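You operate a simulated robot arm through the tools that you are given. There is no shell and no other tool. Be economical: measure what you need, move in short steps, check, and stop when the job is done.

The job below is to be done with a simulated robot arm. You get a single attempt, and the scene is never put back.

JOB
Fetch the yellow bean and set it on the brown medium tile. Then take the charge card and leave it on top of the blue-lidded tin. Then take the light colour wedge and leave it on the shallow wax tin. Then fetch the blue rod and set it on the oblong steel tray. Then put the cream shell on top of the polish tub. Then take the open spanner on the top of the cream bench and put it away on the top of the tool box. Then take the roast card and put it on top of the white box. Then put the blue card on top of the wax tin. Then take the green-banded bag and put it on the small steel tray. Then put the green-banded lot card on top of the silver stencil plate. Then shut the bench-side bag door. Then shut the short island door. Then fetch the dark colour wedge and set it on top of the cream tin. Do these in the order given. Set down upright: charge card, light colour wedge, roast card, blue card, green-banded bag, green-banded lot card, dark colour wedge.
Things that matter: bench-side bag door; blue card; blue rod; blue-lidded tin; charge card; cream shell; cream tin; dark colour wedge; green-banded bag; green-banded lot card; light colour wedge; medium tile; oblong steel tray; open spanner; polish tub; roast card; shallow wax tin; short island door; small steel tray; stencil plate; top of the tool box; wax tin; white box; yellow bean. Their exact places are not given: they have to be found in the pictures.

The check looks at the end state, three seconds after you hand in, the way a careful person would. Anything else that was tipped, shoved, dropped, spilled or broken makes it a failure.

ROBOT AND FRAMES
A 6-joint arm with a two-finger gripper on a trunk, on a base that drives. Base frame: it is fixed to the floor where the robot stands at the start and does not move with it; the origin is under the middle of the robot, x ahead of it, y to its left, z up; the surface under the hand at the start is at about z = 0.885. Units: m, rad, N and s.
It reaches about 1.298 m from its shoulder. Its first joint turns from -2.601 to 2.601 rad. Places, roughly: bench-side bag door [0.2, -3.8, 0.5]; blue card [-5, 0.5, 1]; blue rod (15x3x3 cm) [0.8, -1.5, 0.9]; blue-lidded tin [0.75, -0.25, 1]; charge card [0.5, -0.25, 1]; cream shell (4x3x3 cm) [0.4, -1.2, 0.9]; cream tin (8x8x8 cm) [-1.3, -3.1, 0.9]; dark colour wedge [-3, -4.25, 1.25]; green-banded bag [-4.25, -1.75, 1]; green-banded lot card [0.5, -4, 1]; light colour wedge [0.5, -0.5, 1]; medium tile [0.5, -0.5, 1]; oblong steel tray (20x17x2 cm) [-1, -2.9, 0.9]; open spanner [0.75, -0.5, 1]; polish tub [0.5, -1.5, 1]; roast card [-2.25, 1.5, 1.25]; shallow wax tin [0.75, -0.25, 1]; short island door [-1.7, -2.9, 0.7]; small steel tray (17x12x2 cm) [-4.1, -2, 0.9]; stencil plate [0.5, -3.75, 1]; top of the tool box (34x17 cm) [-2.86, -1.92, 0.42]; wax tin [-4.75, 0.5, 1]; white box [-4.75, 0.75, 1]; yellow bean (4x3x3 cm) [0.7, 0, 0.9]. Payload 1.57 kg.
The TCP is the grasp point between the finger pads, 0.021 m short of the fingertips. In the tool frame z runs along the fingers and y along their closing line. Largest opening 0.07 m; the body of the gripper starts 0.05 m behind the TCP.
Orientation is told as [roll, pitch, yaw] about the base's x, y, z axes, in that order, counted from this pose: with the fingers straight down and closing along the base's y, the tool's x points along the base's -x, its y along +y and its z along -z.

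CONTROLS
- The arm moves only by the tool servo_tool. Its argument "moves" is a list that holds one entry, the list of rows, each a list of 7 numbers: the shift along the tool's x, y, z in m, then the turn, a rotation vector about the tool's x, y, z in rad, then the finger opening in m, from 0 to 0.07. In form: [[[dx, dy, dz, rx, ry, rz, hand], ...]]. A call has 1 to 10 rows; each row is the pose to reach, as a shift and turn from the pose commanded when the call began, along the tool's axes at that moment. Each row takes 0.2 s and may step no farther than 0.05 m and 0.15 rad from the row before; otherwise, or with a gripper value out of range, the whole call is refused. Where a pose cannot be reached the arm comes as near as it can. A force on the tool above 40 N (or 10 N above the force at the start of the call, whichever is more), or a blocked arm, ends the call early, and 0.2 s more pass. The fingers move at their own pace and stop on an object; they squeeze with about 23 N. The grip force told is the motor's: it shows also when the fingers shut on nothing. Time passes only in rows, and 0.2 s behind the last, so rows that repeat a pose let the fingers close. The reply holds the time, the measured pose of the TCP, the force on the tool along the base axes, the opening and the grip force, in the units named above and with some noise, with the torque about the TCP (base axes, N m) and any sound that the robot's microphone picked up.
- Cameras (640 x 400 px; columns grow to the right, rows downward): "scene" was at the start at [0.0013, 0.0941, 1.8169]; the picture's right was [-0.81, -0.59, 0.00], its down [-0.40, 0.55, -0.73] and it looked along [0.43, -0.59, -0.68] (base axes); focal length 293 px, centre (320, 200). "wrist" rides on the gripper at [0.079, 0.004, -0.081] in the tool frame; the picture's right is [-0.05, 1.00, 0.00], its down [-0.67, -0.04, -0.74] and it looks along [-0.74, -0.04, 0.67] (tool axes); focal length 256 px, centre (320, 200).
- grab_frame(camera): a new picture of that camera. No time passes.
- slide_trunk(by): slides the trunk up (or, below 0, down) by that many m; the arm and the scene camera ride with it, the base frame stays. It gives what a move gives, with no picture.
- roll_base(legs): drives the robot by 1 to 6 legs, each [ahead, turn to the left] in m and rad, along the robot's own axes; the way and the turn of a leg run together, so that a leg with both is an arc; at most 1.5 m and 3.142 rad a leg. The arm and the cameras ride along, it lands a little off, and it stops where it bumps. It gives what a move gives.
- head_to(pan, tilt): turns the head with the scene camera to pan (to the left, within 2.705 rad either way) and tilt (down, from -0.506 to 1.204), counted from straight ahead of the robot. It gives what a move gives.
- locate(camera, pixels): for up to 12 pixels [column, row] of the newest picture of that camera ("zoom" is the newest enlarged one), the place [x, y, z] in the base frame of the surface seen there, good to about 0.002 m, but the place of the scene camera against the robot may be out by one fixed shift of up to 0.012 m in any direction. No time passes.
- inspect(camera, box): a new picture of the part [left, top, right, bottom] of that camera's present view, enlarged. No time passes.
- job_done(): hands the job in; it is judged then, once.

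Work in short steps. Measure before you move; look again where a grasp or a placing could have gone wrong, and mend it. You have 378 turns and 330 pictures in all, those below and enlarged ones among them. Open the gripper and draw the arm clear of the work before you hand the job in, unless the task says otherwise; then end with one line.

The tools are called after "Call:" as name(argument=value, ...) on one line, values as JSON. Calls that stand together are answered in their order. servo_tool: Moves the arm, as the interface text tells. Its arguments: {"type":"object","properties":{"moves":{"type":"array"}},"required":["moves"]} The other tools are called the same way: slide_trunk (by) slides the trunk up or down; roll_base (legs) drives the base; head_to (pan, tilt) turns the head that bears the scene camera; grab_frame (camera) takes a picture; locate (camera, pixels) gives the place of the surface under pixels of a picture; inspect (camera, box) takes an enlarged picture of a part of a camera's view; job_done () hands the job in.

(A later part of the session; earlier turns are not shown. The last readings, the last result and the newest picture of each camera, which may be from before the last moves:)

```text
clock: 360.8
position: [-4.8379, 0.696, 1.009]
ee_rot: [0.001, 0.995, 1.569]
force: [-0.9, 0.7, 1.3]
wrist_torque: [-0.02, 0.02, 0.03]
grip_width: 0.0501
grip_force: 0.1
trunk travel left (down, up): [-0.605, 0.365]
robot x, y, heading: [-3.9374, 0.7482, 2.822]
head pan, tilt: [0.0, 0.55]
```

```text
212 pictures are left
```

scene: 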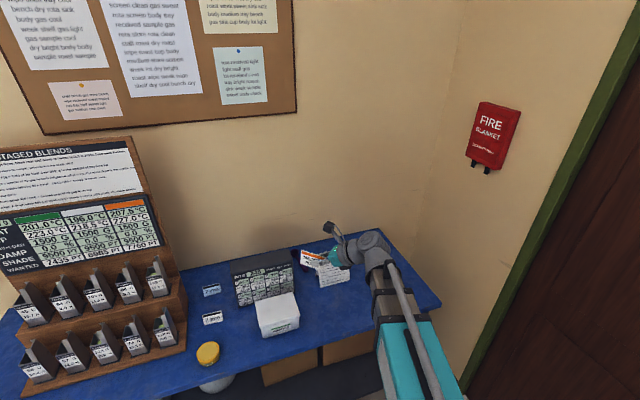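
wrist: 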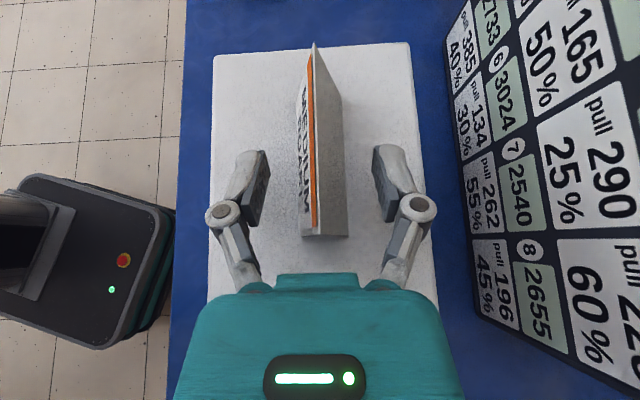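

Card stands on the box. Raise fully, and bring the hand back to vertical.

Call:
slide_trunk(by=0.34)

Call:
servo_tool(moves=[[[-0.0257, 0, -0.0018, 0, -0.143, 0, 0.07], [-0.0508, 0, -0.0073, 0, -0.286, 0, 0.07], [-0.0749, 0, -0.0163, 0, -0.429, 0, 0.07], [-0.0973, 0, -0.0286, 0, -0.571, 0, 0.07], [-0.1179, 0, -0.044, 0, -0.714, 0, 0.07], [-0.1361, 0, -0.0622, 0, -0.857, 0, 0.07], [-0.1512, 0, -0.0823, 0, -0.997, 0, 0.07], [-0.1512, 0, -0.0823, 0, -0.997, 0, 0.07]]])

Call:
grab_frame(camera="wrist")

Call:
inspect(camera="scene", box=[180, 250, 340, 380])

```text
clock: 364.1
position: [-4.8389, 0.6962, 1.349]
ee_rot: [0.002, 0.997, 1.57]
force: [-0.5, -0.1, -0.2]
wrist_torque: [-0.01, 0.04, 0.02]
grip_width: 0.0499
grip_force: 0.1
trunk travel left (down, up): [-0.945, 0.025]
robot x, y, heading: [-3.9361, 0.7482, 2.816]
head pan, tilt: [0.0, 0.55]
```

```text
clock: 365.9
position: [-4.8364, 0.8468, 1.2642]
ee_rot: [0.001, -0.003, 1.57]
force: [0.5, 0.4, 0.4]
wrist_torque: [0.02, 0.02, 0.03]
grip_width: 0.0701
grip_force: 0.1
trunk travel left (down, up): [-0.945, 0.025]
robot x, y, heading: [-3.9353, 0.753, 2.816]
head pan, tilt: [0.0, 0.55]
```

```text
211 pictures are left
```

wrist: 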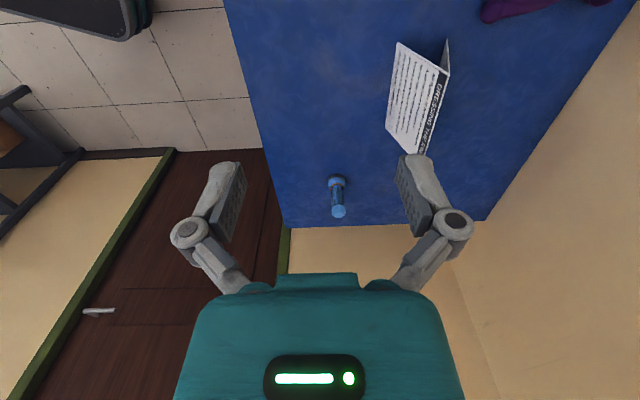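

```text
3.08 times, centred on (260, 315) of scene
```

zoom: 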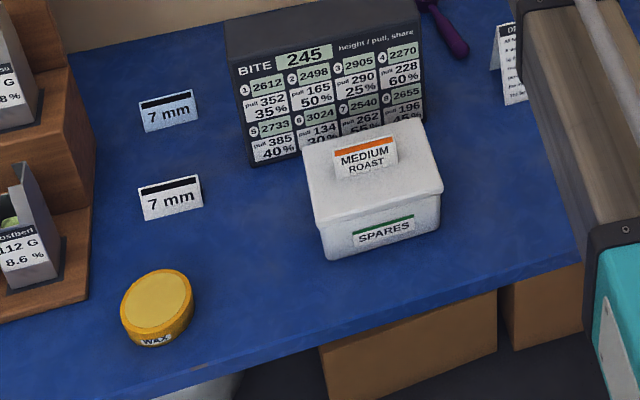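

Roast card stands on the box. Locate the blue card and the wax tin.

Call:
locate(camera="zoom", pixels=[[142, 104], [193, 92], [197, 120], [146, 131], [168, 113], [142, 190], [202, 205], [157, 300], [125, 300], [192, 290], [155, 272], [90, 200]])

```text
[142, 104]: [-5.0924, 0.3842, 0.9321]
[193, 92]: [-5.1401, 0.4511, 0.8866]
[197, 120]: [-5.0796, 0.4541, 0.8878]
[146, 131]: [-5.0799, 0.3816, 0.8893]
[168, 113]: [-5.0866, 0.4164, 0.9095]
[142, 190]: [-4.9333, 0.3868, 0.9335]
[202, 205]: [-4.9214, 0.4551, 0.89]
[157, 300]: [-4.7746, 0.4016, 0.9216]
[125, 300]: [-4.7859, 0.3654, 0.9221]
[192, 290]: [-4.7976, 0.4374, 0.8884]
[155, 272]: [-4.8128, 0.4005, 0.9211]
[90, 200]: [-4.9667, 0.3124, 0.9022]
```

Retract the arm, then shift the robot to about (−3.95, 0.41) so the beam comes straight between stand and board.

Call:
servo_tool(moves=[[[0.005, -0.05, 0, 0, 0, 0, 0.07], [0.01, -0.1, 0, 0, 0, 0, 0.07], [0.015, -0.15, 0, 0, 0, 0, 0.07], [0.02, -0.2, 0, 0, 0, 0, 0.07], [0.025, -0.25, 0, 0, 0, 0, 0.07], [0.03, -0.29, 0, 0, 0, 0, 0.07]]])

Call:
roll_base(legs=[[0, 1.87], [0.343, 0], [0, -1.55]])

Call:
head_to(pan=0.0, tilt=0.6)

Call:
grab_frame(camera="scene")

```text
refused: row 1 steps farther than a row can; nothing moved
```

```text
clock: 380.9
position: [-4.8367, 0.223, 1.2643]
ee_rot: [0.002, 0.0, 1.882]
force: [0.6, -0.2, -0.4]
wrist_torque: [0.0, 0.01, -0.01]
grip_width: 0.0701
grip_force: 0.1
trunk travel left (down, up): [-0.945, 0.025]
robot x, y, heading: [-3.947, 0.397, 3.135]
head pan, tilt: [0.0, 0.55]
```

```text
clock: 381.5
position: [-4.8362, 0.2227, 1.2628]
ee_rot: [0.001, 0.0, 1.879]
force: [-0.2, 0.4, 0.2]
wrist_torque: [0.02, -0.03, 0.02]
grip_width: 0.07
grip_force: 0.0
trunk travel left (down, up): [-0.945, 0.025]
robot x, y, heading: [-3.9465, 0.3979, 3.134]
head pan, tilt: [0.0, 0.6]
```

```text
209 pictures are left
```

scene: 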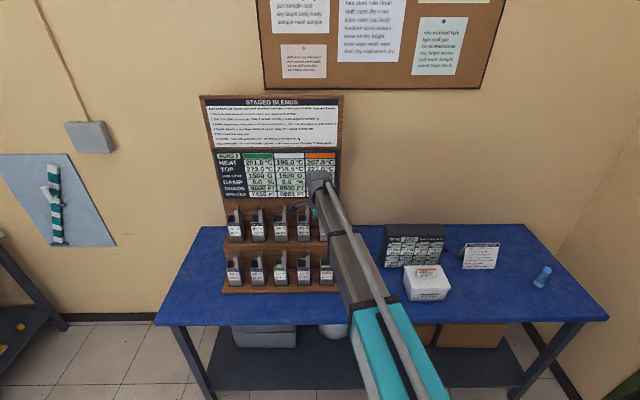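

The retract row was over the step limit and refused, but the turn went through without contact. Check the hand's surroundings now.

Call:
grab_frame(camera="wrist")

Call:
inspect(camera="scene", box=[190, 80, 450, 310])

```text
208 pictures are left
```

wrist: 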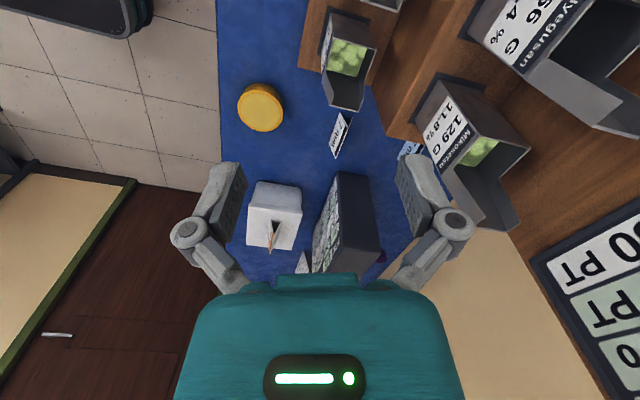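

```text
1.74 times, centred on (320, 195) of scene
```

zoom: 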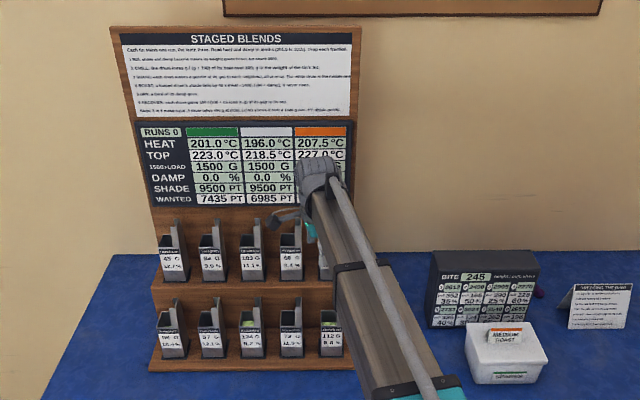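

Nothing looks disturbed. Locate the stand, blue card, board and tin from this wrist view.

Call:
locate(camera="wrist", pixels=[[440, 85], [345, 15], [430, 200], [365, 105], [340, 180], [370, 180], [380, 245], [410, 150], [340, 135], [262, 105], [245, 105], [283, 105]])

```text
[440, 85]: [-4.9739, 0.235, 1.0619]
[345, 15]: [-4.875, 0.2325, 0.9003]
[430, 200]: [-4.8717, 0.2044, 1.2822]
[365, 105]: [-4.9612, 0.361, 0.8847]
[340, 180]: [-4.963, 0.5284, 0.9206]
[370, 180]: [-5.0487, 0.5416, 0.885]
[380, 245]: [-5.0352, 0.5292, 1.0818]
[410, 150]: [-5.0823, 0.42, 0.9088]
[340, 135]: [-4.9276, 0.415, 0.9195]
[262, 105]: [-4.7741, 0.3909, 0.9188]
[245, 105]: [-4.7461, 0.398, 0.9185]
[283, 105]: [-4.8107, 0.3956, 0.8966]
```

Corridor: stand edge y ≈ 0.30, board side y ≈ 0.528, blue card centre ≈ (−5.087, 0.418). Move the hand away from the stand and turn it toward yaw −1.57 (camera on the +y side).

Call:
servo_tool(moves=[[[-0.0238, -0.0332, 0, 0, 0, -0.145, 0.07], [-0.0477, -0.0663, 0, 0, 0, -0.29, 0.07], [-0.0715, -0.0995, 0, 0, 0, -0.435, 0.07], [-0.0953, -0.1327, 0, 0, 0, -0.58, 0.07], [-0.1192, -0.1658, 0, 0, 0, -0.725, 0.07], [-0.143, -0.199, 0, 0, 0, -0.87, 0.07], [-0.143, -0.199, 0, 0, 0, -1.015, 0.07], [-0.143, -0.199, 0, 0, 0, -1.16, 0.07], [-0.143, -0.199, 0, 0, 0, -1.305, 0.07], [-0.143, -0.199, 0, 0, 0, -1.45, 0.07]]])

Call:
servo_tool(moves=[[[0, 0, 0, 0, 0, -0.145, 0.07], [0, 0, 0, 0, 0, -0.29, 0.07], [0, 0, 0, 0, 0, -0.435, 0.07], [0, 0, 0, 0, 0, -0.58, 0.07], [0, 0, 0, 0, 0, -0.725, 0.07], [0, 0, 0, 0, 0, -0.87, 0.07], [0, 0, 0, 0, 0, -1.015, 0.07], [0, 0, 0, 0, 0, -1.16, 0.07], [0, 0, 0, 0, 0, -1.305, 0.07], [0, 0, 0, 0, 0, -1.385, 0.07]]])

Call:
grab_frame(camera="wrist")

```text
clock: 383.7
position: [-4.69, 0.4199, 1.2643]
ee_rot: [-0.001, -0.002, -2.949]
force: [0.0, 0.3, 0.4]
wrist_torque: [0.01, 0.06, -0.01]
grip_width: 0.0699
grip_force: 0.0
out of reach, approached as far as the arm can: row 4, 6
trunk travel left (down, up): [-0.945, 0.025]
robot x, y, heading: [-3.95, 0.393, 3.131]
head pan, tilt: [0.0, 0.6]
```

```text
clock: 385.9
position: [-4.6894, 0.4204, 1.263]
ee_rot: [-0.001, 0.0, -1.566]
force: [-0.1, -0.9, 0.4]
wrist_torque: [0.0, 0.02, 0.01]
grip_width: 0.0703
grip_force: 0.0
trunk travel left (down, up): [-0.945, 0.025]
robot x, y, heading: [-3.9482, 0.3967, 3.137]
head pan, tilt: [0.0, 0.6]
```

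```text
206 pictures are left
```

wrist: 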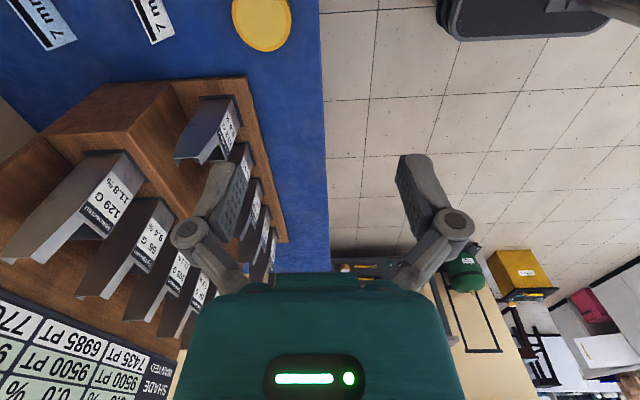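

Move over the blue card, a bit toward +y for viewing.

Call:
servo_tool(moves=[[[0.005, -0.044, 0, 0, 0, 0, 0.07], [0.01, -0.088, 0, 0, 0, 0, 0.07], [0.015, -0.132, 0, 0, 0, 0, 0.07], [0.02, -0.176, 0, 0, 0, 0, 0.07], [0.025, -0.22, 0, 0, 0, 0, 0.07], [0.03, -0.264, 0, 0, 0, 0, 0.07], [0.035, -0.308, 0, 0, 0, 0, 0.07], [0.04, -0.352, 0, 0, 0, 0, 0.07], [0.04, -0.397, 0, 0, 0, 0, 0.07], [0.04, -0.397, 0, 0, 0, 0, 0.07]]])

Call:
slide_trunk(by=-0.1)

Call:
grab_frame(camera="wrist")

Call:
inspect(camera="wrist", box=[220, 0, 460, 150])

```text
clock: 388.1
position: [-5.0874, 0.4624, 1.2641]
ee_rot: [-0.001, 0.001, -1.567]
force: [-0.2, 0.1, -0.5]
wrist_torque: [0.0, 0.02, 0.0]
grip_width: 0.07
grip_force: 0.1
out of reach, approached as far as the arm can: row 1, 2
trunk travel left (down, up): [-0.945, 0.025]
robot x, y, heading: [-3.9482, 0.3991, 3.133]
head pan, tilt: [0.0, 0.6]
```

```text
clock: 389.4
position: [-5.0867, 0.4618, 1.1635]
ee_rot: [-0.002, 0.0, -1.567]
force: [0.4, 0.2, 0.2]
wrist_torque: [0.0, 0.03, 0.0]
grip_width: 0.0701
grip_force: 0.0
trunk travel left (down, up): [-0.845, 0.125]
robot x, y, heading: [-3.9501, 0.3983, 3.135]
head pan, tilt: [0.0, 0.6]
```

```text
205 pictures are left
```

wrist: 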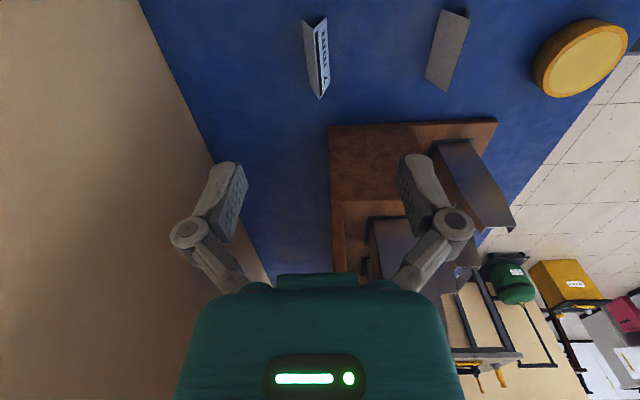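

```text
2.67 times, centred on (340, 75) of wrist
```

zoom: 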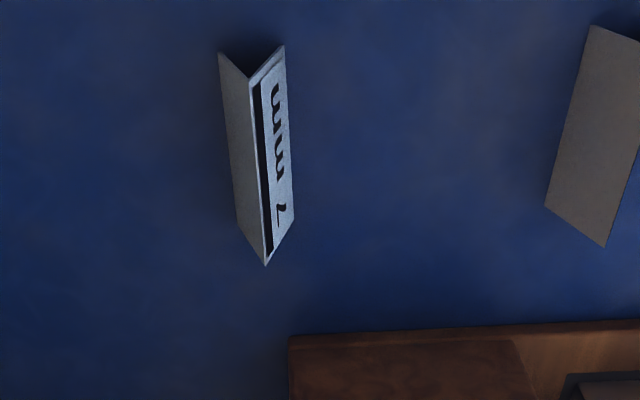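

Call:
locate(camera="zoom", pixels=[[249, 80], [266, 258], [220, 56], [282, 48], [292, 220], [238, 215], [257, 160], [291, 345], [320, 100], [180, 150], [275, 150]])

Call:
inspect(camera="scene", box=[200, 80, 480, 320])

```text
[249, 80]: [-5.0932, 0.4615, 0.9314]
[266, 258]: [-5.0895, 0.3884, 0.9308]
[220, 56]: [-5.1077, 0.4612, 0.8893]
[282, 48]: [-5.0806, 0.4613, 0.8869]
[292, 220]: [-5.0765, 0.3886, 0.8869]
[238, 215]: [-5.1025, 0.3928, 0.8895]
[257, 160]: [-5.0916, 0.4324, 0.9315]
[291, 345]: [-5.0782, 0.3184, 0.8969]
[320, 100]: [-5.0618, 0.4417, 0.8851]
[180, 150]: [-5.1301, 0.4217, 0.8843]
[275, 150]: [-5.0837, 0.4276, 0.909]
```

```text
1.67 times, centred on (340, 200) of scene
```

zoom: 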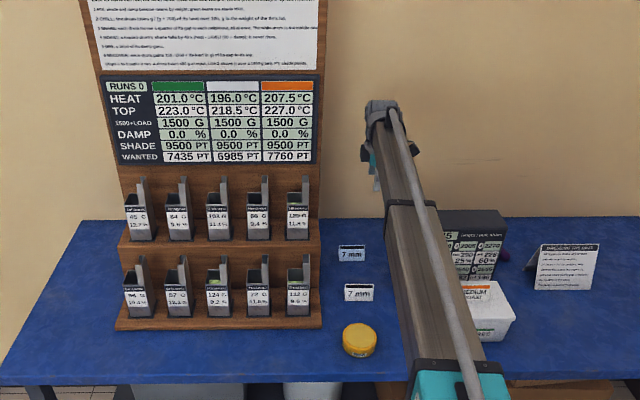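

Card mid (−5.092, 0.425), slight yaw. Centre on (−5.092, 0.42) and lower stepwise.

Call:
servo_tool(moves=[[[-0.02, -0.0025, 0, 0, 0, -0.047, 0.055], [-0.0418, -0.0053, 0, 0, 0, -0.047, 0.055], [-0.0418, -0.0053, 0, 0, 0, -0.047, 0.055]]])

Call:
slide_trunk(by=-0.18)

Call:
grab_frame(camera="wrist")

Call:
inspect(camera="scene", box=[260, 140, 460, 320])

```text
clock: 390.2
position: [-5.0919, 0.4225, 1.1641]
ee_rot: [-0.002, 0.001, -1.522]
force: [-0.1, 0.0, 0.6]
wrist_torque: [0.0, 0.01, -0.01]
grip_width: 0.055
grip_force: 0.1
trunk travel left (down, up): [-0.845, 0.125]
robot x, y, heading: [-3.9516, 0.3963, 3.141]
head pan, tilt: [0.0, 0.6]
```

```text
clock: 392.2
position: [-5.0916, 0.422, 0.9848]
ee_rot: [-0.001, 0.0, -1.518]
force: [0.7, -0.2, -1.5]
wrist_torque: [-0.03, -0.03, 0.0]
grip_width: 0.0547
grip_force: 0.0
trunk travel left (down, up): [-0.665, 0.305]
robot x, y, heading: [-3.9498, 0.3972, 3.138]
head pan, tilt: [0.0, 0.6]
```

```text
202 pictures are left
```

wrist: 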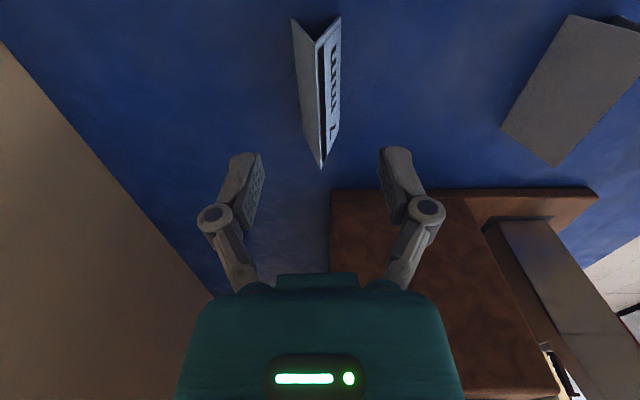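

```text
2.22 times, centred on (360, 230) of scene
```

zoom: 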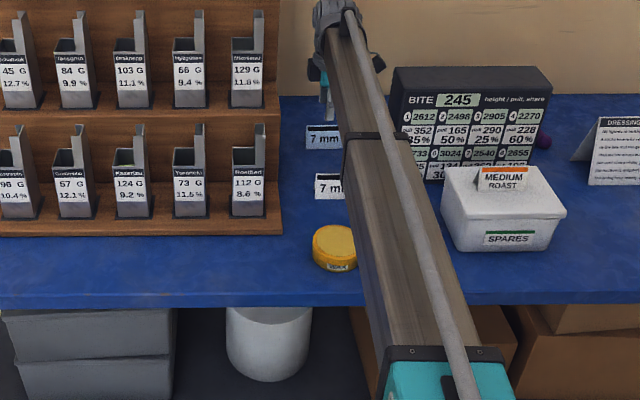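

Clear. Lower 0.077, close, lift 0.05 and check.

Call:
slide_trunk(by=-0.077)

Call:
servo_tool(moves=[[[0, 0, 0, 0, 0, 0, 0.035], [0, 0, 0, 0, 0, 0, 0.02], [0, 0, 0, 0, 0, 0, 0.01], [0, 0, 0, 0, 0, 0, 0.0], [0, 0, 0, 0, 0, 0, 0.0]]])

Call:
slide_trunk(by=0.12)

Call:
grab_frame(camera="wrist")

```text
clock: 393.4
position: [-5.0923, 0.4222, 0.906]
ee_rot: [-0.001, -0.001, -1.521]
force: [-0.7, 0.0, -0.4]
wrist_torque: [0.02, 0.0, 0.0]
grip_width: 0.0551
grip_force: 0.0
trunk travel left (down, up): [-0.588, 0.382]
robot x, y, heading: [-3.9485, 0.3966, 3.134]
head pan, tilt: [0.0, 0.6]
```

```text
clock: 394.6
position: [-5.0924, 0.4224, 0.9069]
ee_rot: [-0.003, -0.002, -1.521]
force: [-0.3, 0.1, 0.7]
wrist_torque: [0.01, -0.02, 0.0]
grip_width: 0.0256
grip_force: 23.0
trunk travel left (down, up): [-0.588, 0.382]
robot x, y, heading: [-3.9476, 0.3941, 3.135]
head pan, tilt: [0.0, 0.6]
```

```text
clock: 396.1
position: [-5.0912, 0.4216, 1.0268]
ee_rot: [0.0, 0.0, -1.521]
force: [-0.1, 1.0, 0.1]
wrist_torque: [0.02, -0.02, 0.03]
grip_width: 0.025
grip_force: 23.3
trunk travel left (down, up): [-0.708, 0.262]
robot x, y, heading: [-3.9484, 0.3946, 3.133]
head pan, tilt: [0.0, 0.6]
```

```text
200 pictures are left
```

wrist: 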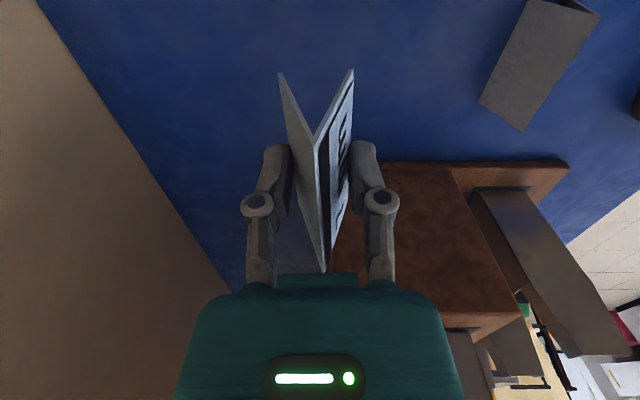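

Held. Carry it over the wax tin at (−4.774, 0.395).

Call:
servo_tool(moves=[[[-0.006, 0.045, 0, 0, 0, 0, 0], [-0.012, 0.09, 0, 0, 0, 0, 0], [-0.018, 0.135, 0, 0, 0, 0, 0], [-0.024, 0.18, 0, 0, 0, 0, 0], [-0.03, 0.225, 0, 0, 0, 0, 0], [-0.036, 0.27, 0, 0, 0, 0, 0], [-0.0398, 0.3154, 0, 0, 0, 0, 0], [-0.0398, 0.3154, 0, 0, 0, 0, 0]]])

Call:
grab_frame(camera="wrist")

Call:
inspect(camera="wrist", box=[220, 0, 460, 150])

```text
clock: 397.9
position: [-4.7714, 0.3994, 1.0281]
ee_rot: [0.0, -0.001, -1.521]
force: [-0.2, 0.2, 0.0]
wrist_torque: [-0.01, 0.0, 0.02]
grip_width: 0.0248
grip_force: 23.2
trunk travel left (down, up): [-0.708, 0.262]
robot x, y, heading: [-3.9471, 0.3904, 3.138]
head pan, tilt: [0.0, 0.6]
```

```text
199 pictures are left
```

wrist: 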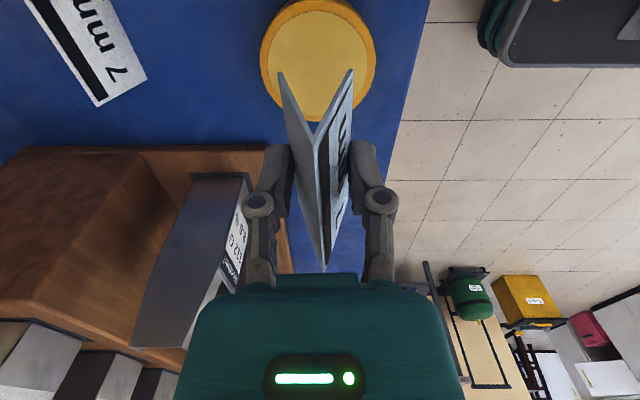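

```text
2.67 times, centred on (340, 75) of wrist
```

zoom: 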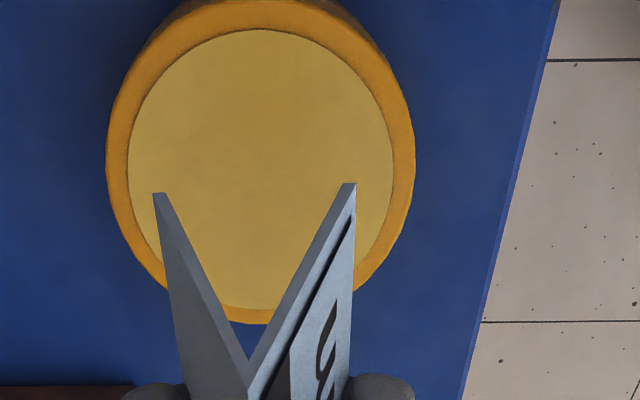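

Call:
locate(camera="zoom", pixels=[[110, 160], [410, 160], [255, 318], [260, 40], [255, 25], [140, 70], [385, 75], [260, 160]])

```text
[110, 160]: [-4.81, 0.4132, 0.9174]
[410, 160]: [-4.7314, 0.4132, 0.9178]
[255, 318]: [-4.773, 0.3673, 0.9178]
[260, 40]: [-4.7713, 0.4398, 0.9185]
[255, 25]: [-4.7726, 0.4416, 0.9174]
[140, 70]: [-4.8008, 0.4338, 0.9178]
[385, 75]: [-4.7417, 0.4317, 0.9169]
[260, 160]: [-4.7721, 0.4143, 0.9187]
```

Tin centre ≈ (−4.771, 0.4065), top 0.918. Shift +4 mm y, lower to TCP ≈ 0.941.

Call:
servo_tool(moves=[[[0.004, 0, 0, 0, 0, 0, 0], [0.004, 0, 0, 0, 0, 0, 0]]])

Call:
slide_trunk(by=-0.086)

Call:
slide_trunk(by=-0.0025)

Call:
grab_frame(camera="wrist")

```text
clock: 398.5
position: [-4.7733, 0.4039, 1.0277]
ee_rot: [-0.001, 0.001, -1.52]
force: [-1.3, 0.4, -0.4]
wrist_torque: [0.01, 0.01, 0.03]
grip_width: 0.0247
grip_force: 22.8
trunk travel left (down, up): [-0.708, 0.262]
robot x, y, heading: [-3.9486, 0.3961, 3.133]
head pan, tilt: [0.0, 0.6]
```

```text
clock: 399.7
position: [-4.773, 0.4028, 0.9417]
ee_rot: [-0.001, 0.001, -1.52]
force: [-0.1, -0.4, 0.7]
wrist_torque: [0.03, -0.04, 0.02]
grip_width: 0.0243
grip_force: 23.9
trunk travel left (down, up): [-0.622, 0.348]
robot x, y, heading: [-3.9489, 0.3921, 3.136]
head pan, tilt: [0.0, 0.6]
```

```text
clock: 400.2
position: [-4.7721, 0.4034, 0.9382]
ee_rot: [-0.002, 0.001, -1.521]
force: [-0.3, -0.6, 0.0]
wrist_torque: [-0.02, 0.02, 0.02]
grip_width: 0.0247
grip_force: 22.8
trunk travel left (down, up): [-0.62, 0.35]
robot x, y, heading: [-3.9485, 0.3947, 3.138]
head pan, tilt: [0.0, 0.6]
```

```text
197 pictures are left
```

wrist: 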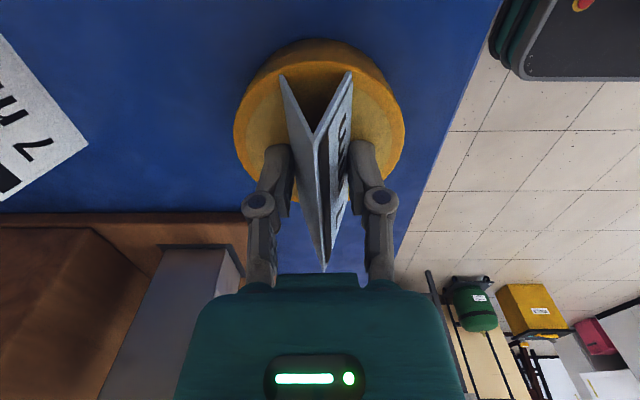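

Release slowly (1 mm up first), rise, look.

Call:
slide_trunk(by=0.001)

Call:
servo_tool(moves=[[[0, 0, 0, 0, 0, 0, 0.028], [0, 0, 0, 0, 0, 0, 0.032], [0, 0, 0, 0, 0, 0, 0.04], [0, 0, 0, 0, 0, 0, 0.055], [0, 0, 0, 0, 0, 0, 0.055]]])

Call:
slide_trunk(by=0.3)

Call:
grab_frame(camera="wrist")

Call:
inspect(camera="scene", box=[200, 140, 480, 320])

```text
clock: 400.7
position: [-4.7725, 0.4033, 0.9389]
ee_rot: [0.0, 0.001, -1.52]
force: [-0.1, -0.5, 0.5]
wrist_torque: [0.02, 0.0, 0.01]
grip_width: 0.0245
grip_force: 23.1
trunk travel left (down, up): [-0.621, 0.349]
robot x, y, heading: [-3.9456, 0.3974, 3.139]
head pan, tilt: [0.0, 0.6]
```

```text
clock: 401.9
position: [-4.772, 0.4027, 0.9399]
ee_rot: [-0.003, 0.0, -1.521]
force: [0.2, -0.7, 0.2]
wrist_torque: [-0.01, -0.06, 0.0]
grip_width: 0.0549
grip_force: 0.0
trunk travel left (down, up): [-0.621, 0.349]
robot x, y, heading: [-3.9504, 0.392, 3.138]
head pan, tilt: [0.0, 0.6]
```

```text
clock: 404.9
position: [-4.7718, 0.4023, 1.2383]
ee_rot: [-0.002, -0.001, -1.521]
force: [0.6, 0.1, 0.5]
wrist_torque: [-0.02, 0.01, 0.03]
grip_width: 0.0552
grip_force: 0.1
trunk travel left (down, up): [-0.921, 0.049]
robot x, y, heading: [-3.9513, 0.3976, 3.137]
head pan, tilt: [0.0, 0.6]
```

```text
196 pictures are left
```

wrist: 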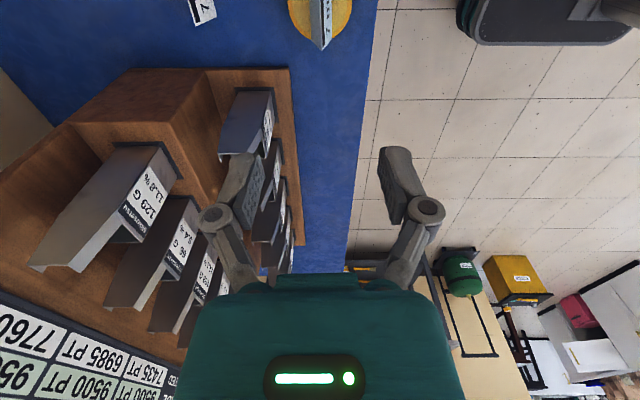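

```text
2.22 times, centred on (340, 230) of scene
```

zoom: 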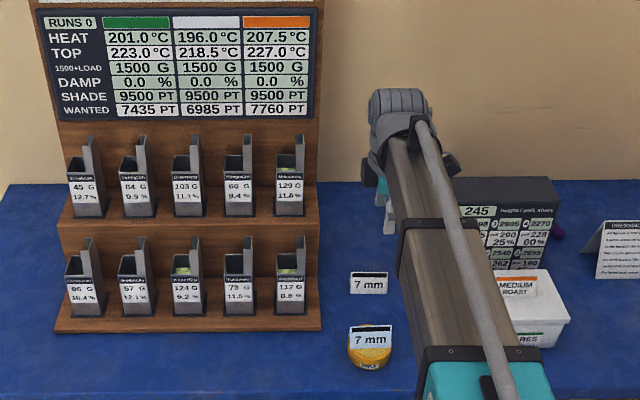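

Blue card stands on the wax tin. Retract, then drive toward the grey bench (about (−4.0, −0.9)).

Call:
servo_tool(moves=[[[0, 0.045, 0, 0, 0, 0, 0.07], [0, 0.09, 0, 0, 0, 0, 0.07], [0, 0.135, 0, 0, 0, 0, 0.07], [0, 0.18, 0, 0, 0, 0, 0.07], [0, 0.2, 0, 0, 0, 0, 0.07]]])

Call:
roll_base(legs=[[-0.15, 0], [0, 1.5], [1.0, 0]])

Call:
grab_frame(camera="scene")

```text
clock: 406.1
position: [-4.5697, 0.4135, 1.2385]
ee_rot: [-0.002, 0.0, -1.52]
force: [-0.3, 0.5, -0.1]
wrist_torque: [0.01, 0.0, -0.03]
grip_width: 0.07
grip_force: 0.0
out of reach, approached as far as the arm can: row 3
trunk travel left (down, up): [-0.921, 0.049]
robot x, y, heading: [-3.9489, 0.3967, 3.135]
head pan, tilt: [0.0, 0.6]
```

```text
clock: 419.3
position: [-3.9114, -1.2615, 1.2401]
ee_rot: [-0.003, 0.001, -0.005]
force: [-0.7, -0.5, -0.1]
wrist_torque: [-0.01, -0.03, 0.0]
grip_width: 0.0703
grip_force: 0.1
trunk travel left (down, up): [-0.921, 0.049]
robot x, y, heading: [-3.8565, -0.6414, -1.636]
head pan, tilt: [0.0, 0.6]
```

```text
194 pictures are left
```

scene: 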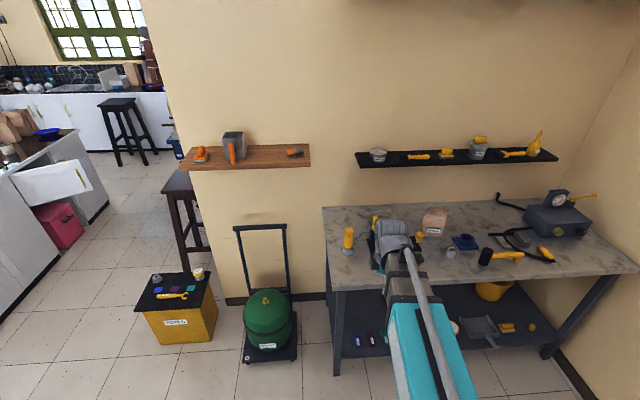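

Call:
inspect(camera="scene", box=[310, 140, 640, 320])

Call:
locate(camera="zoom", pixels=[[240, 140], [235, 170], [262, 150], [288, 195], [80, 190], [75, 215], [275, 220], [35, 270], [600, 245], [400, 265], [95, 28], [300, 45]])

```text
1.94 times, centred on (475, 230) of scene
```

zoom: 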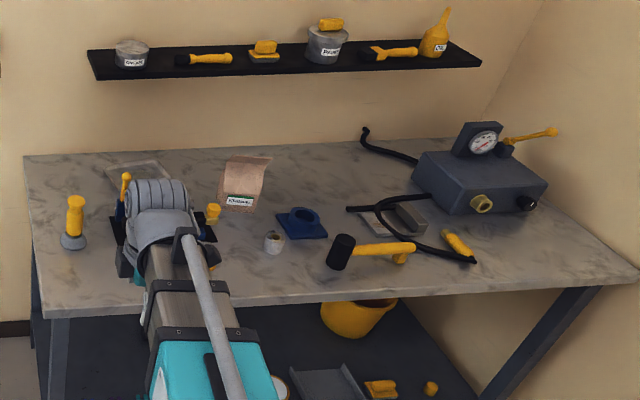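

```text
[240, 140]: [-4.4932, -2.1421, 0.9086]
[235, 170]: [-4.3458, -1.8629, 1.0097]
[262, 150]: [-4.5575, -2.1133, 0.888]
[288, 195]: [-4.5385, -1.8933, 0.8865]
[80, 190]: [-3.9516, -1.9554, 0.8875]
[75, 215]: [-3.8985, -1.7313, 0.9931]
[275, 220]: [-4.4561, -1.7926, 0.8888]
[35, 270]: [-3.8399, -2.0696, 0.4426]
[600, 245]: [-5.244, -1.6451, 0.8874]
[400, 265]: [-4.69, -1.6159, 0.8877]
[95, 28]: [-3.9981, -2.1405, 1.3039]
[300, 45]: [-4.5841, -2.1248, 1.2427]
```

Drive to about (−4.2, −0.95) facing the bench.

Call:
roll_base(legs=[[0, -0.77], [0.46, 0], [0, 0.84]])

Call:
grab_frame(camera="scene")

Call:
grab_frame(camera="wrist")

```text
clock: 428.7
position: [-4.2132, -1.5658, 1.239]
ee_rot: [-0.001, -0.001, 0.046]
force: [0.5, -0.6, 0.8]
wrist_torque: [-0.03, -0.03, 0.01]
grip_width: 0.0698
grip_force: 0.1
trunk travel left (down, up): [-0.921, 0.049]
robot x, y, heading: [-4.212, -0.9477, -1.593]
head pan, tilt: [0.0, 0.6]
```

```text
192 pictures are left
```

scene: 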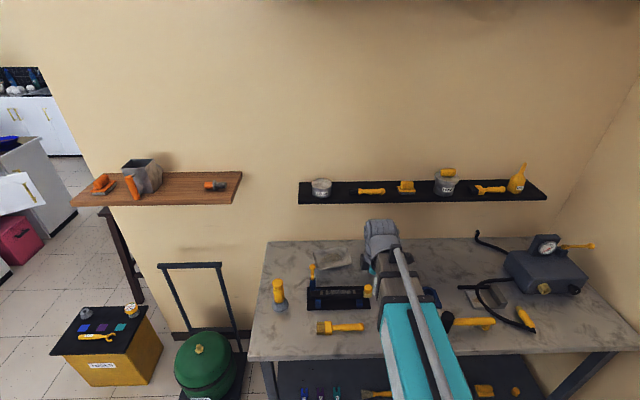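

```text
191 pictures are left
```

wrist: 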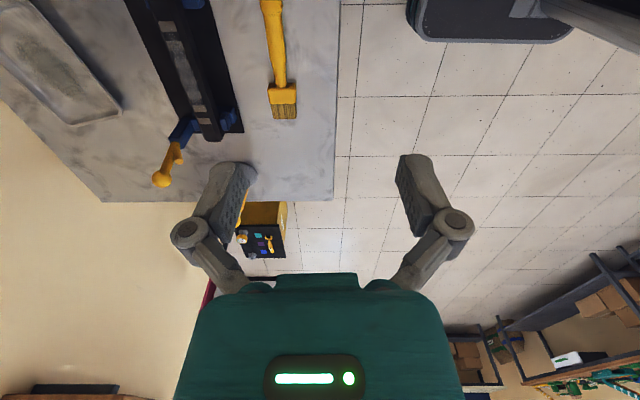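

Call:
inspect(camera="scene", box=[240, 160, 560, 350])

Call:
locate(camera="zoom", pixels=[[150, 180], [225, 185], [215, 215], [160, 220], [190, 200], [118, 85], [610, 75], [118, 50], [140, 215], [200, 270], [250, 250], [135, 285]])

```text
2.00 times, centred on (400, 255) of scene
```

zoom: 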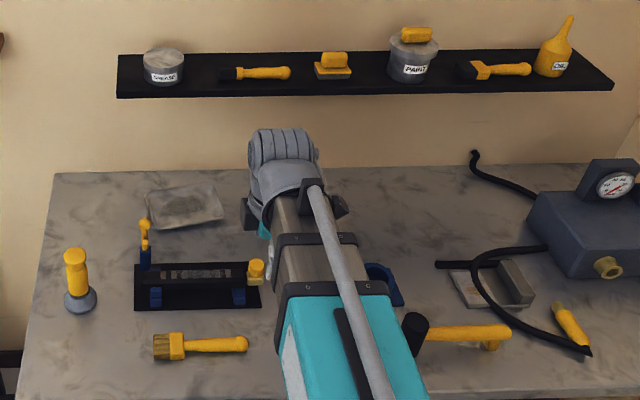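

```text
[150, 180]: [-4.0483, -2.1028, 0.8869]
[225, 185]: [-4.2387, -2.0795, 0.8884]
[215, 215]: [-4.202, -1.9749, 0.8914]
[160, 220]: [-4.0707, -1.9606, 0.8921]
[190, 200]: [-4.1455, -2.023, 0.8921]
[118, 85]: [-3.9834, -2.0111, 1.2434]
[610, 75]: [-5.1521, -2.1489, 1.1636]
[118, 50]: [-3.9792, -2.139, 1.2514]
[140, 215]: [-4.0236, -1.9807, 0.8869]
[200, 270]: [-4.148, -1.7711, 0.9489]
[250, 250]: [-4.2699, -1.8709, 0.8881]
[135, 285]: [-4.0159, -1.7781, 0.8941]
```

Tray centre ≈ (−4.14, −2.03); a wall shelf (front edge y ≈ −2.01, z ≈ 1.24) is above it. Move the hand over the bag to view it.

Call:
servo_tool(moves=[[[0.0256, -0.0366, 0, 0, 0, 0, 0.07], [0.0511, -0.0731, 0, 0, 0, 0, 0.07], [0.0767, -0.1097, 0, 0, 0, 0, 0.07], [0.1023, -0.1463, 0, 0, 0, 0, 0.07], [0.1279, -0.1829, 0, 0, 0, 0, 0.07], [0.1534, -0.2194, 0, 0, 0, 0, 0.07], [0.179, -0.256, 0, 0, 0, 0, 0.07]]])

Call:
grab_frame(camera="wrist")

Call:
inspect(camera="scene", box=[240, 160, 560, 350])

```text
clock: 430.3
position: [-4.3811, -1.8313, 1.2378]
ee_rot: [0.0, 0.001, 0.048]
force: [-0.4, -0.9, 0.1]
wrist_torque: [-0.04, 0.01, -0.02]
grip_width: 0.0699
grip_force: 0.1
trunk travel left (down, up): [-0.921, 0.049]
robot x, y, heading: [-4.2151, -0.9426, -1.595]
head pan, tilt: [0.0, 0.6]
```

```text
189 pictures are left
```

wrist: 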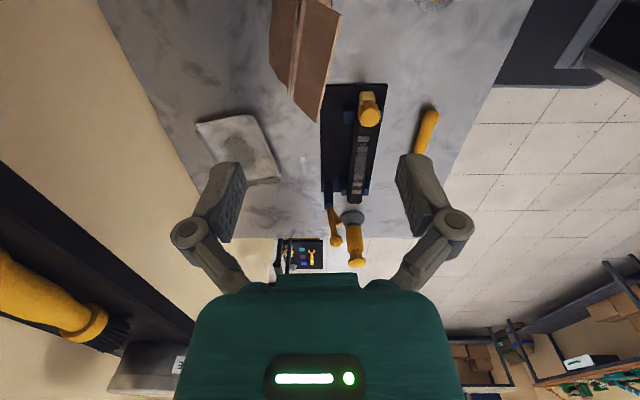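

```text
2.00 times, centred on (400, 255) of scene
```

zoom: 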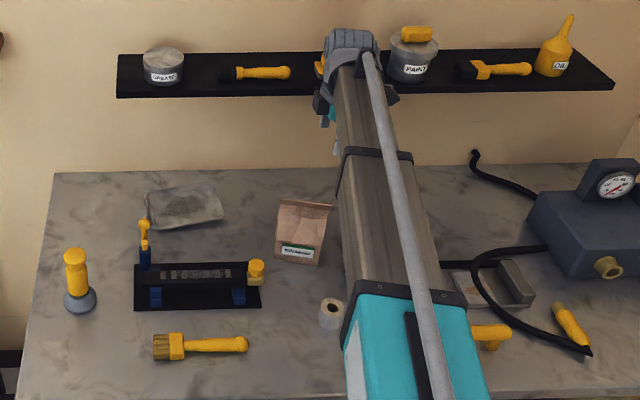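

Call:
locate(camera="zoom", pixels=[[284, 202], [328, 207], [277, 258], [320, 263], [300, 230], [300, 203], [255, 230], [326, 240]])

Call:
locate(camera="wrist", pixels=[[300, 20], [285, 85], [318, 110], [340, 15], [272, 60], [325, 60], [270, 5], [200, 125], [255, 118], [278, 175], [215, 185], [370, 100]])

```text
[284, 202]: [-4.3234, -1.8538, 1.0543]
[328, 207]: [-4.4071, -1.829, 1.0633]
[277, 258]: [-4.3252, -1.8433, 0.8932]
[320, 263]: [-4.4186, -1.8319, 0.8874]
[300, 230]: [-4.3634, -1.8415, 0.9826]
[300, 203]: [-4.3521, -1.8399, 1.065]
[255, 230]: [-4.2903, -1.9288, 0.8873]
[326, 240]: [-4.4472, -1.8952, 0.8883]
```

```text
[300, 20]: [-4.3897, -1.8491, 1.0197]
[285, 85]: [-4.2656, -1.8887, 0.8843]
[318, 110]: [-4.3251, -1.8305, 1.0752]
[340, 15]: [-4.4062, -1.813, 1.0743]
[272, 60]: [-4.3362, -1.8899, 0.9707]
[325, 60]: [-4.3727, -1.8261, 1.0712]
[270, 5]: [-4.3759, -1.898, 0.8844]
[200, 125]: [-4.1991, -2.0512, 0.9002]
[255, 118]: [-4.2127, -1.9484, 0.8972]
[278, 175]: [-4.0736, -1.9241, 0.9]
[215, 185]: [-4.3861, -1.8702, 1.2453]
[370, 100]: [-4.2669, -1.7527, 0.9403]
```

Bag: x from −4.325 to −4.412, y centre ≈ −1.866 at z 0.98, top 1.075. I'll grip it from the −x side with the hand pitched, closing along y. First back off in y and turn yaw toward −π.

Call:
servo_tool(moves=[[[0, 0.03, 0, 0, 0, 0.145, 0.07], [0, 0.06, 0, 0, 0, 0.29, 0.07], [0, 0.09, 0, 0, 0, 0.435, 0.07], [0, 0.12, 0, 0, 0, 0.58, 0.07], [0, 0.15, 0, 0, 0, 0.725, 0.07], [0, 0.15, 0, 0, 0, 0.87, 0.07], [0, 0.15, 0, 0, 0, 1.015, 0.07], [0, 0.15, 0, 0, 0, 1.16, 0.07], [0, 0.15, 0, 0, 0, 1.305, 0.07], [0, 0.15, 0, 0, 0, 1.45, 0.07]]])

Call:
servo_tool(moves=[[[0, 0, 0, 0, 0, 0.145, 0.07], [0, 0, 0, 0, 0, 0.29, 0.07], [0, 0, 0, 0, 0, 0.435, 0.07], [0, 0, 0, 0, 0, 0.58, 0.07], [0, 0, 0, 0, 0, 0.725, 0.07], [0, 0, 0, 0, 0, 0.87, 0.07], [0, 0, 0, 0, 0, 1.015, 0.07], [0, 0, 0, 0, 0, 1.16, 0.07], [0, 0, 0, 0, 0, 1.305, 0.07], [0, 0, 0, 0, 0, 1.45, 0.07]]])

Call:
grab_frame(camera="wrist")

Call:
inspect(camera="scene", box=[240, 160, 560, 350])

```text
clock: 432.5
position: [-4.3881, -1.6786, 1.24]
ee_rot: [-0.001, -0.001, -1.404]
force: [0.4, 0.3, -0.3]
wrist_torque: [-0.04, -0.03, 0.0]
grip_width: 0.0701
grip_force: 0.0
trunk travel left (down, up): [-0.921, 0.049]
robot x, y, heading: [-4.2174, -0.9432, -1.594]
head pan, tilt: [0.0, 0.6]
```

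```text
clock: 434.7
position: [-4.3877, -1.6806, 1.2402]
ee_rot: [0.003, 0.001, -2.855]
force: [-0.3, 0.2, -0.2]
wrist_torque: [-0.01, 0.0, 0.01]
grip_width: 0.0702
grip_force: 0.0
trunk travel left (down, up): [-0.921, 0.049]
robot x, y, heading: [-4.2177, -0.945, -1.592]
head pan, tilt: [0.0, 0.6]
```

```text
187 pictures are left
```

wrist: 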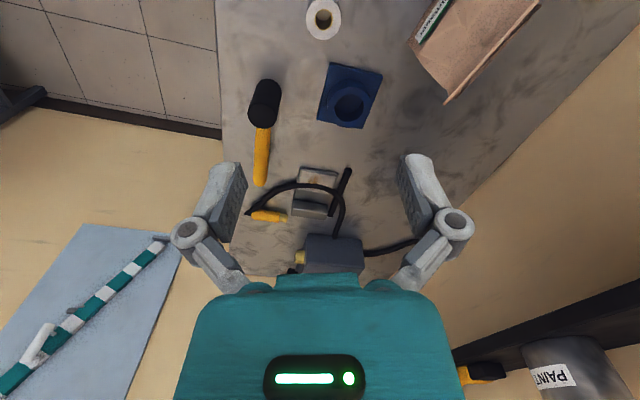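

```text
2.00 times, centred on (400, 255) of scene
```

zoom: 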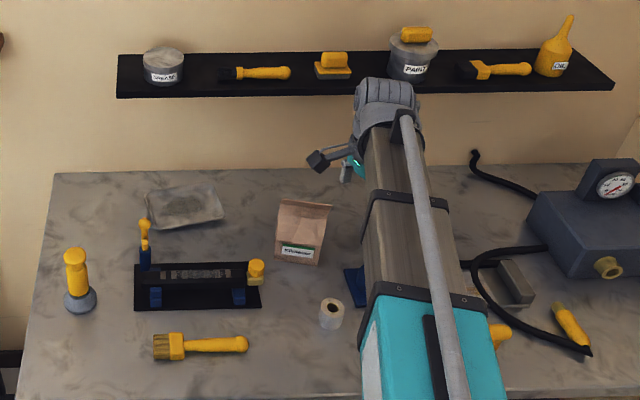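

Finish the yaw turn, and locate obstacles on the −x side (gauge box, mallet, holder).

Call:
locate(camera="wrist", pixels=[[307, 240], [335, 240], [347, 170], [265, 85], [350, 70], [400, 240], [345, 110], [415, 40], [455, 85], [480, 60], [440, 20], [335, 15]])

Call:
servo_tool(moves=[[[0, 0, 0, 0, 0, 0.143, 0.07], [0, 0, 0, 0, 0, 0.287, 0.07], [0, 0, 0, 0, 0, 0.287, 0.07]]])

```text
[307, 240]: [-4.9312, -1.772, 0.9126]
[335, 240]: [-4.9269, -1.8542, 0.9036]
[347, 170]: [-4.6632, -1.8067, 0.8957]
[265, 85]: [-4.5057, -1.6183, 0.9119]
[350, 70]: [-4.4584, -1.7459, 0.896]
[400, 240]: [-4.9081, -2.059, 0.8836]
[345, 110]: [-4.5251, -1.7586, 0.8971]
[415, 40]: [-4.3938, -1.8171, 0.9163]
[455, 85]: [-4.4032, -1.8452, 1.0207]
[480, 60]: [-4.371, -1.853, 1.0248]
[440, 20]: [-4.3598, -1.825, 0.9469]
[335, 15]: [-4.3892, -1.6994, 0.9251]
```

```text
clock: 435.5
position: [-4.3885, -1.6803, 1.2398]
ee_rot: [0.002, 0.001, -3.142]
force: [0.6, -1.0, -0.1]
wrist_torque: [-0.02, 0.0, 0.01]
grip_width: 0.0701
grip_force: 0.0
trunk travel left (down, up): [-0.921, 0.049]
robot x, y, heading: [-4.2141, -0.9432, -1.591]
head pan, tilt: [0.0, 0.6]
```

Space is free on the −x side. Pitch the hand to 1.0 pointing +x.

Call:
servo_tool(moves=[[[0.0257, 0, -0.0018, 0, 0.143, 0, 0.07], [0.0508, 0, -0.0073, 0, 0.286, 0, 0.07], [0.0749, 0, -0.0163, 0, 0.429, 0, 0.07], [0.0973, 0, -0.0286, 0, 0.571, 0, 0.07], [0.1179, 0, -0.044, 0, 0.714, 0, 0.07], [0.1361, 0, -0.0622, 0, 0.857, 0, 0.07], [0.1515, 0, -0.0827, 0, 1.0, 0, 0.07], [0.1515, 0, -0.0827, 0, 1.0, 0, 0.07]]])

```text
clock: 437.3
position: [-4.2362, -1.6812, 1.3255]
ee_rot: [0.002, 1.003, -3.137]
force: [0.8, 0.3, 0.4]
wrist_torque: [0.01, -0.02, 0.01]
grip_width: 0.0701
grip_force: 0.0
trunk travel left (down, up): [-0.921, 0.049]
robot x, y, heading: [-4.216, -0.946, -1.595]
head pan, tilt: [0.0, 0.6]
```

Move to the pre-grasp column (−4.50, −1.861) at height.

Call:
servo_tool(moves=[[[-0.0204, 0.0257, -0.0317, 0, 0, 0, 0.07], [-0.0407, 0.0514, -0.0635, 0, 0, 0, 0.07], [-0.0611, 0.0771, -0.0952, 0, 0, 0, 0.07], [-0.0815, 0.1029, -0.127, 0, 0, 0, 0.07], [-0.1019, 0.1286, -0.1587, 0, 0, 0, 0.07], [-0.1222, 0.1543, -0.1905, 0, 0, 0, 0.07], [-0.1426, 0.18, -0.2222, 0, 0, 0, 0.07], [-0.1426, 0.18, -0.2222, 0, 0, 0, 0.07]]])

Call:
slide_trunk(by=-0.25)

Call:
grab_frame(camera="wrist")

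Call:
inspect(camera="scene", box=[240, 160, 560, 350])

```text
clock: 439.1
position: [-4.5026, -1.8593, 1.3244]
ee_rot: [0.003, 1.0, -3.136]
force: [-0.2, 0.6, 0.1]
wrist_torque: [0.01, 0.01, -0.03]
grip_width: 0.0701
grip_force: 0.0
out of reach, approached as far as the arm can: row 7, 8
trunk travel left (down, up): [-0.921, 0.049]
robot x, y, heading: [-4.2135, -0.9421, -1.589]
head pan, tilt: [0.0, 0.6]
```

```text
clock: 441.6
position: [-4.5036, -1.8597, 1.0749]
ee_rot: [0.002, 0.998, -3.139]
force: [0.3, 0.9, 0.2]
wrist_torque: [-0.01, -0.02, 0.0]
grip_width: 0.0699
grip_force: 0.0
trunk travel left (down, up): [-0.671, 0.299]
robot x, y, heading: [-4.2149, -0.9455, -1.593]
head pan, tilt: [0.0, 0.6]
```

```text
185 pictures are left
```

wrist: 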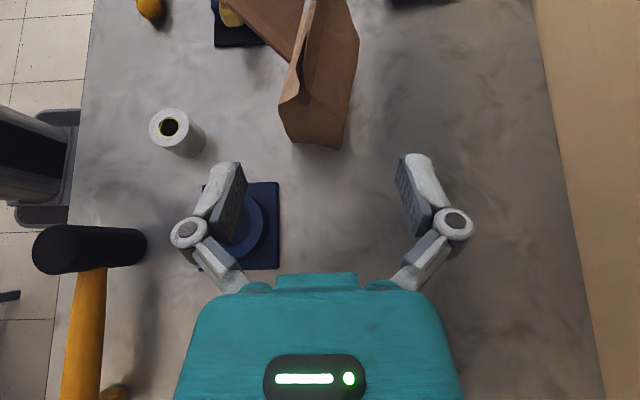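

```text
2.00 times, centred on (400, 255) of scene
```

zoom: 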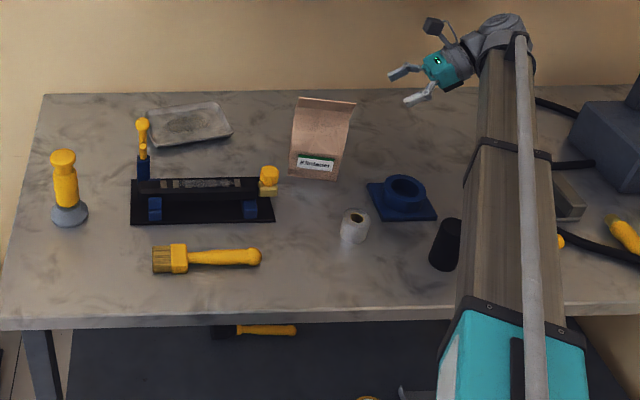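

Call:
inspect(camera="wrist", box=[230, 0, 410, 160])

Call:
locate(camera="wrist", pixels=[[292, 140], [333, 145], [284, 95], [345, 100], [357, 40], [310, 60], [282, 100], [340, 130], [330, 20], [250, 10], [300, 5]])

```text
2.50 times, centred on (320, 80) of wrist
```

zoom: 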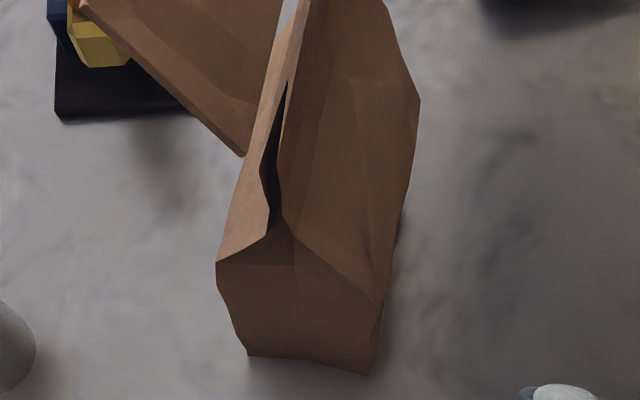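

```text
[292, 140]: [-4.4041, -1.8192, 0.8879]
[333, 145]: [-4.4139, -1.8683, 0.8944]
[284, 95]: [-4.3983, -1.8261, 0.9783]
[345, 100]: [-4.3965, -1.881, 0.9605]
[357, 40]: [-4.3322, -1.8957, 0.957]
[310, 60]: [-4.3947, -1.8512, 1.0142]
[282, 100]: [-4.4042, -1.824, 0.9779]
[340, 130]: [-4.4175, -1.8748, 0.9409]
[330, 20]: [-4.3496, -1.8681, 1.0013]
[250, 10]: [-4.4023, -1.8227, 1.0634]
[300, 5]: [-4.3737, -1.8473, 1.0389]
```

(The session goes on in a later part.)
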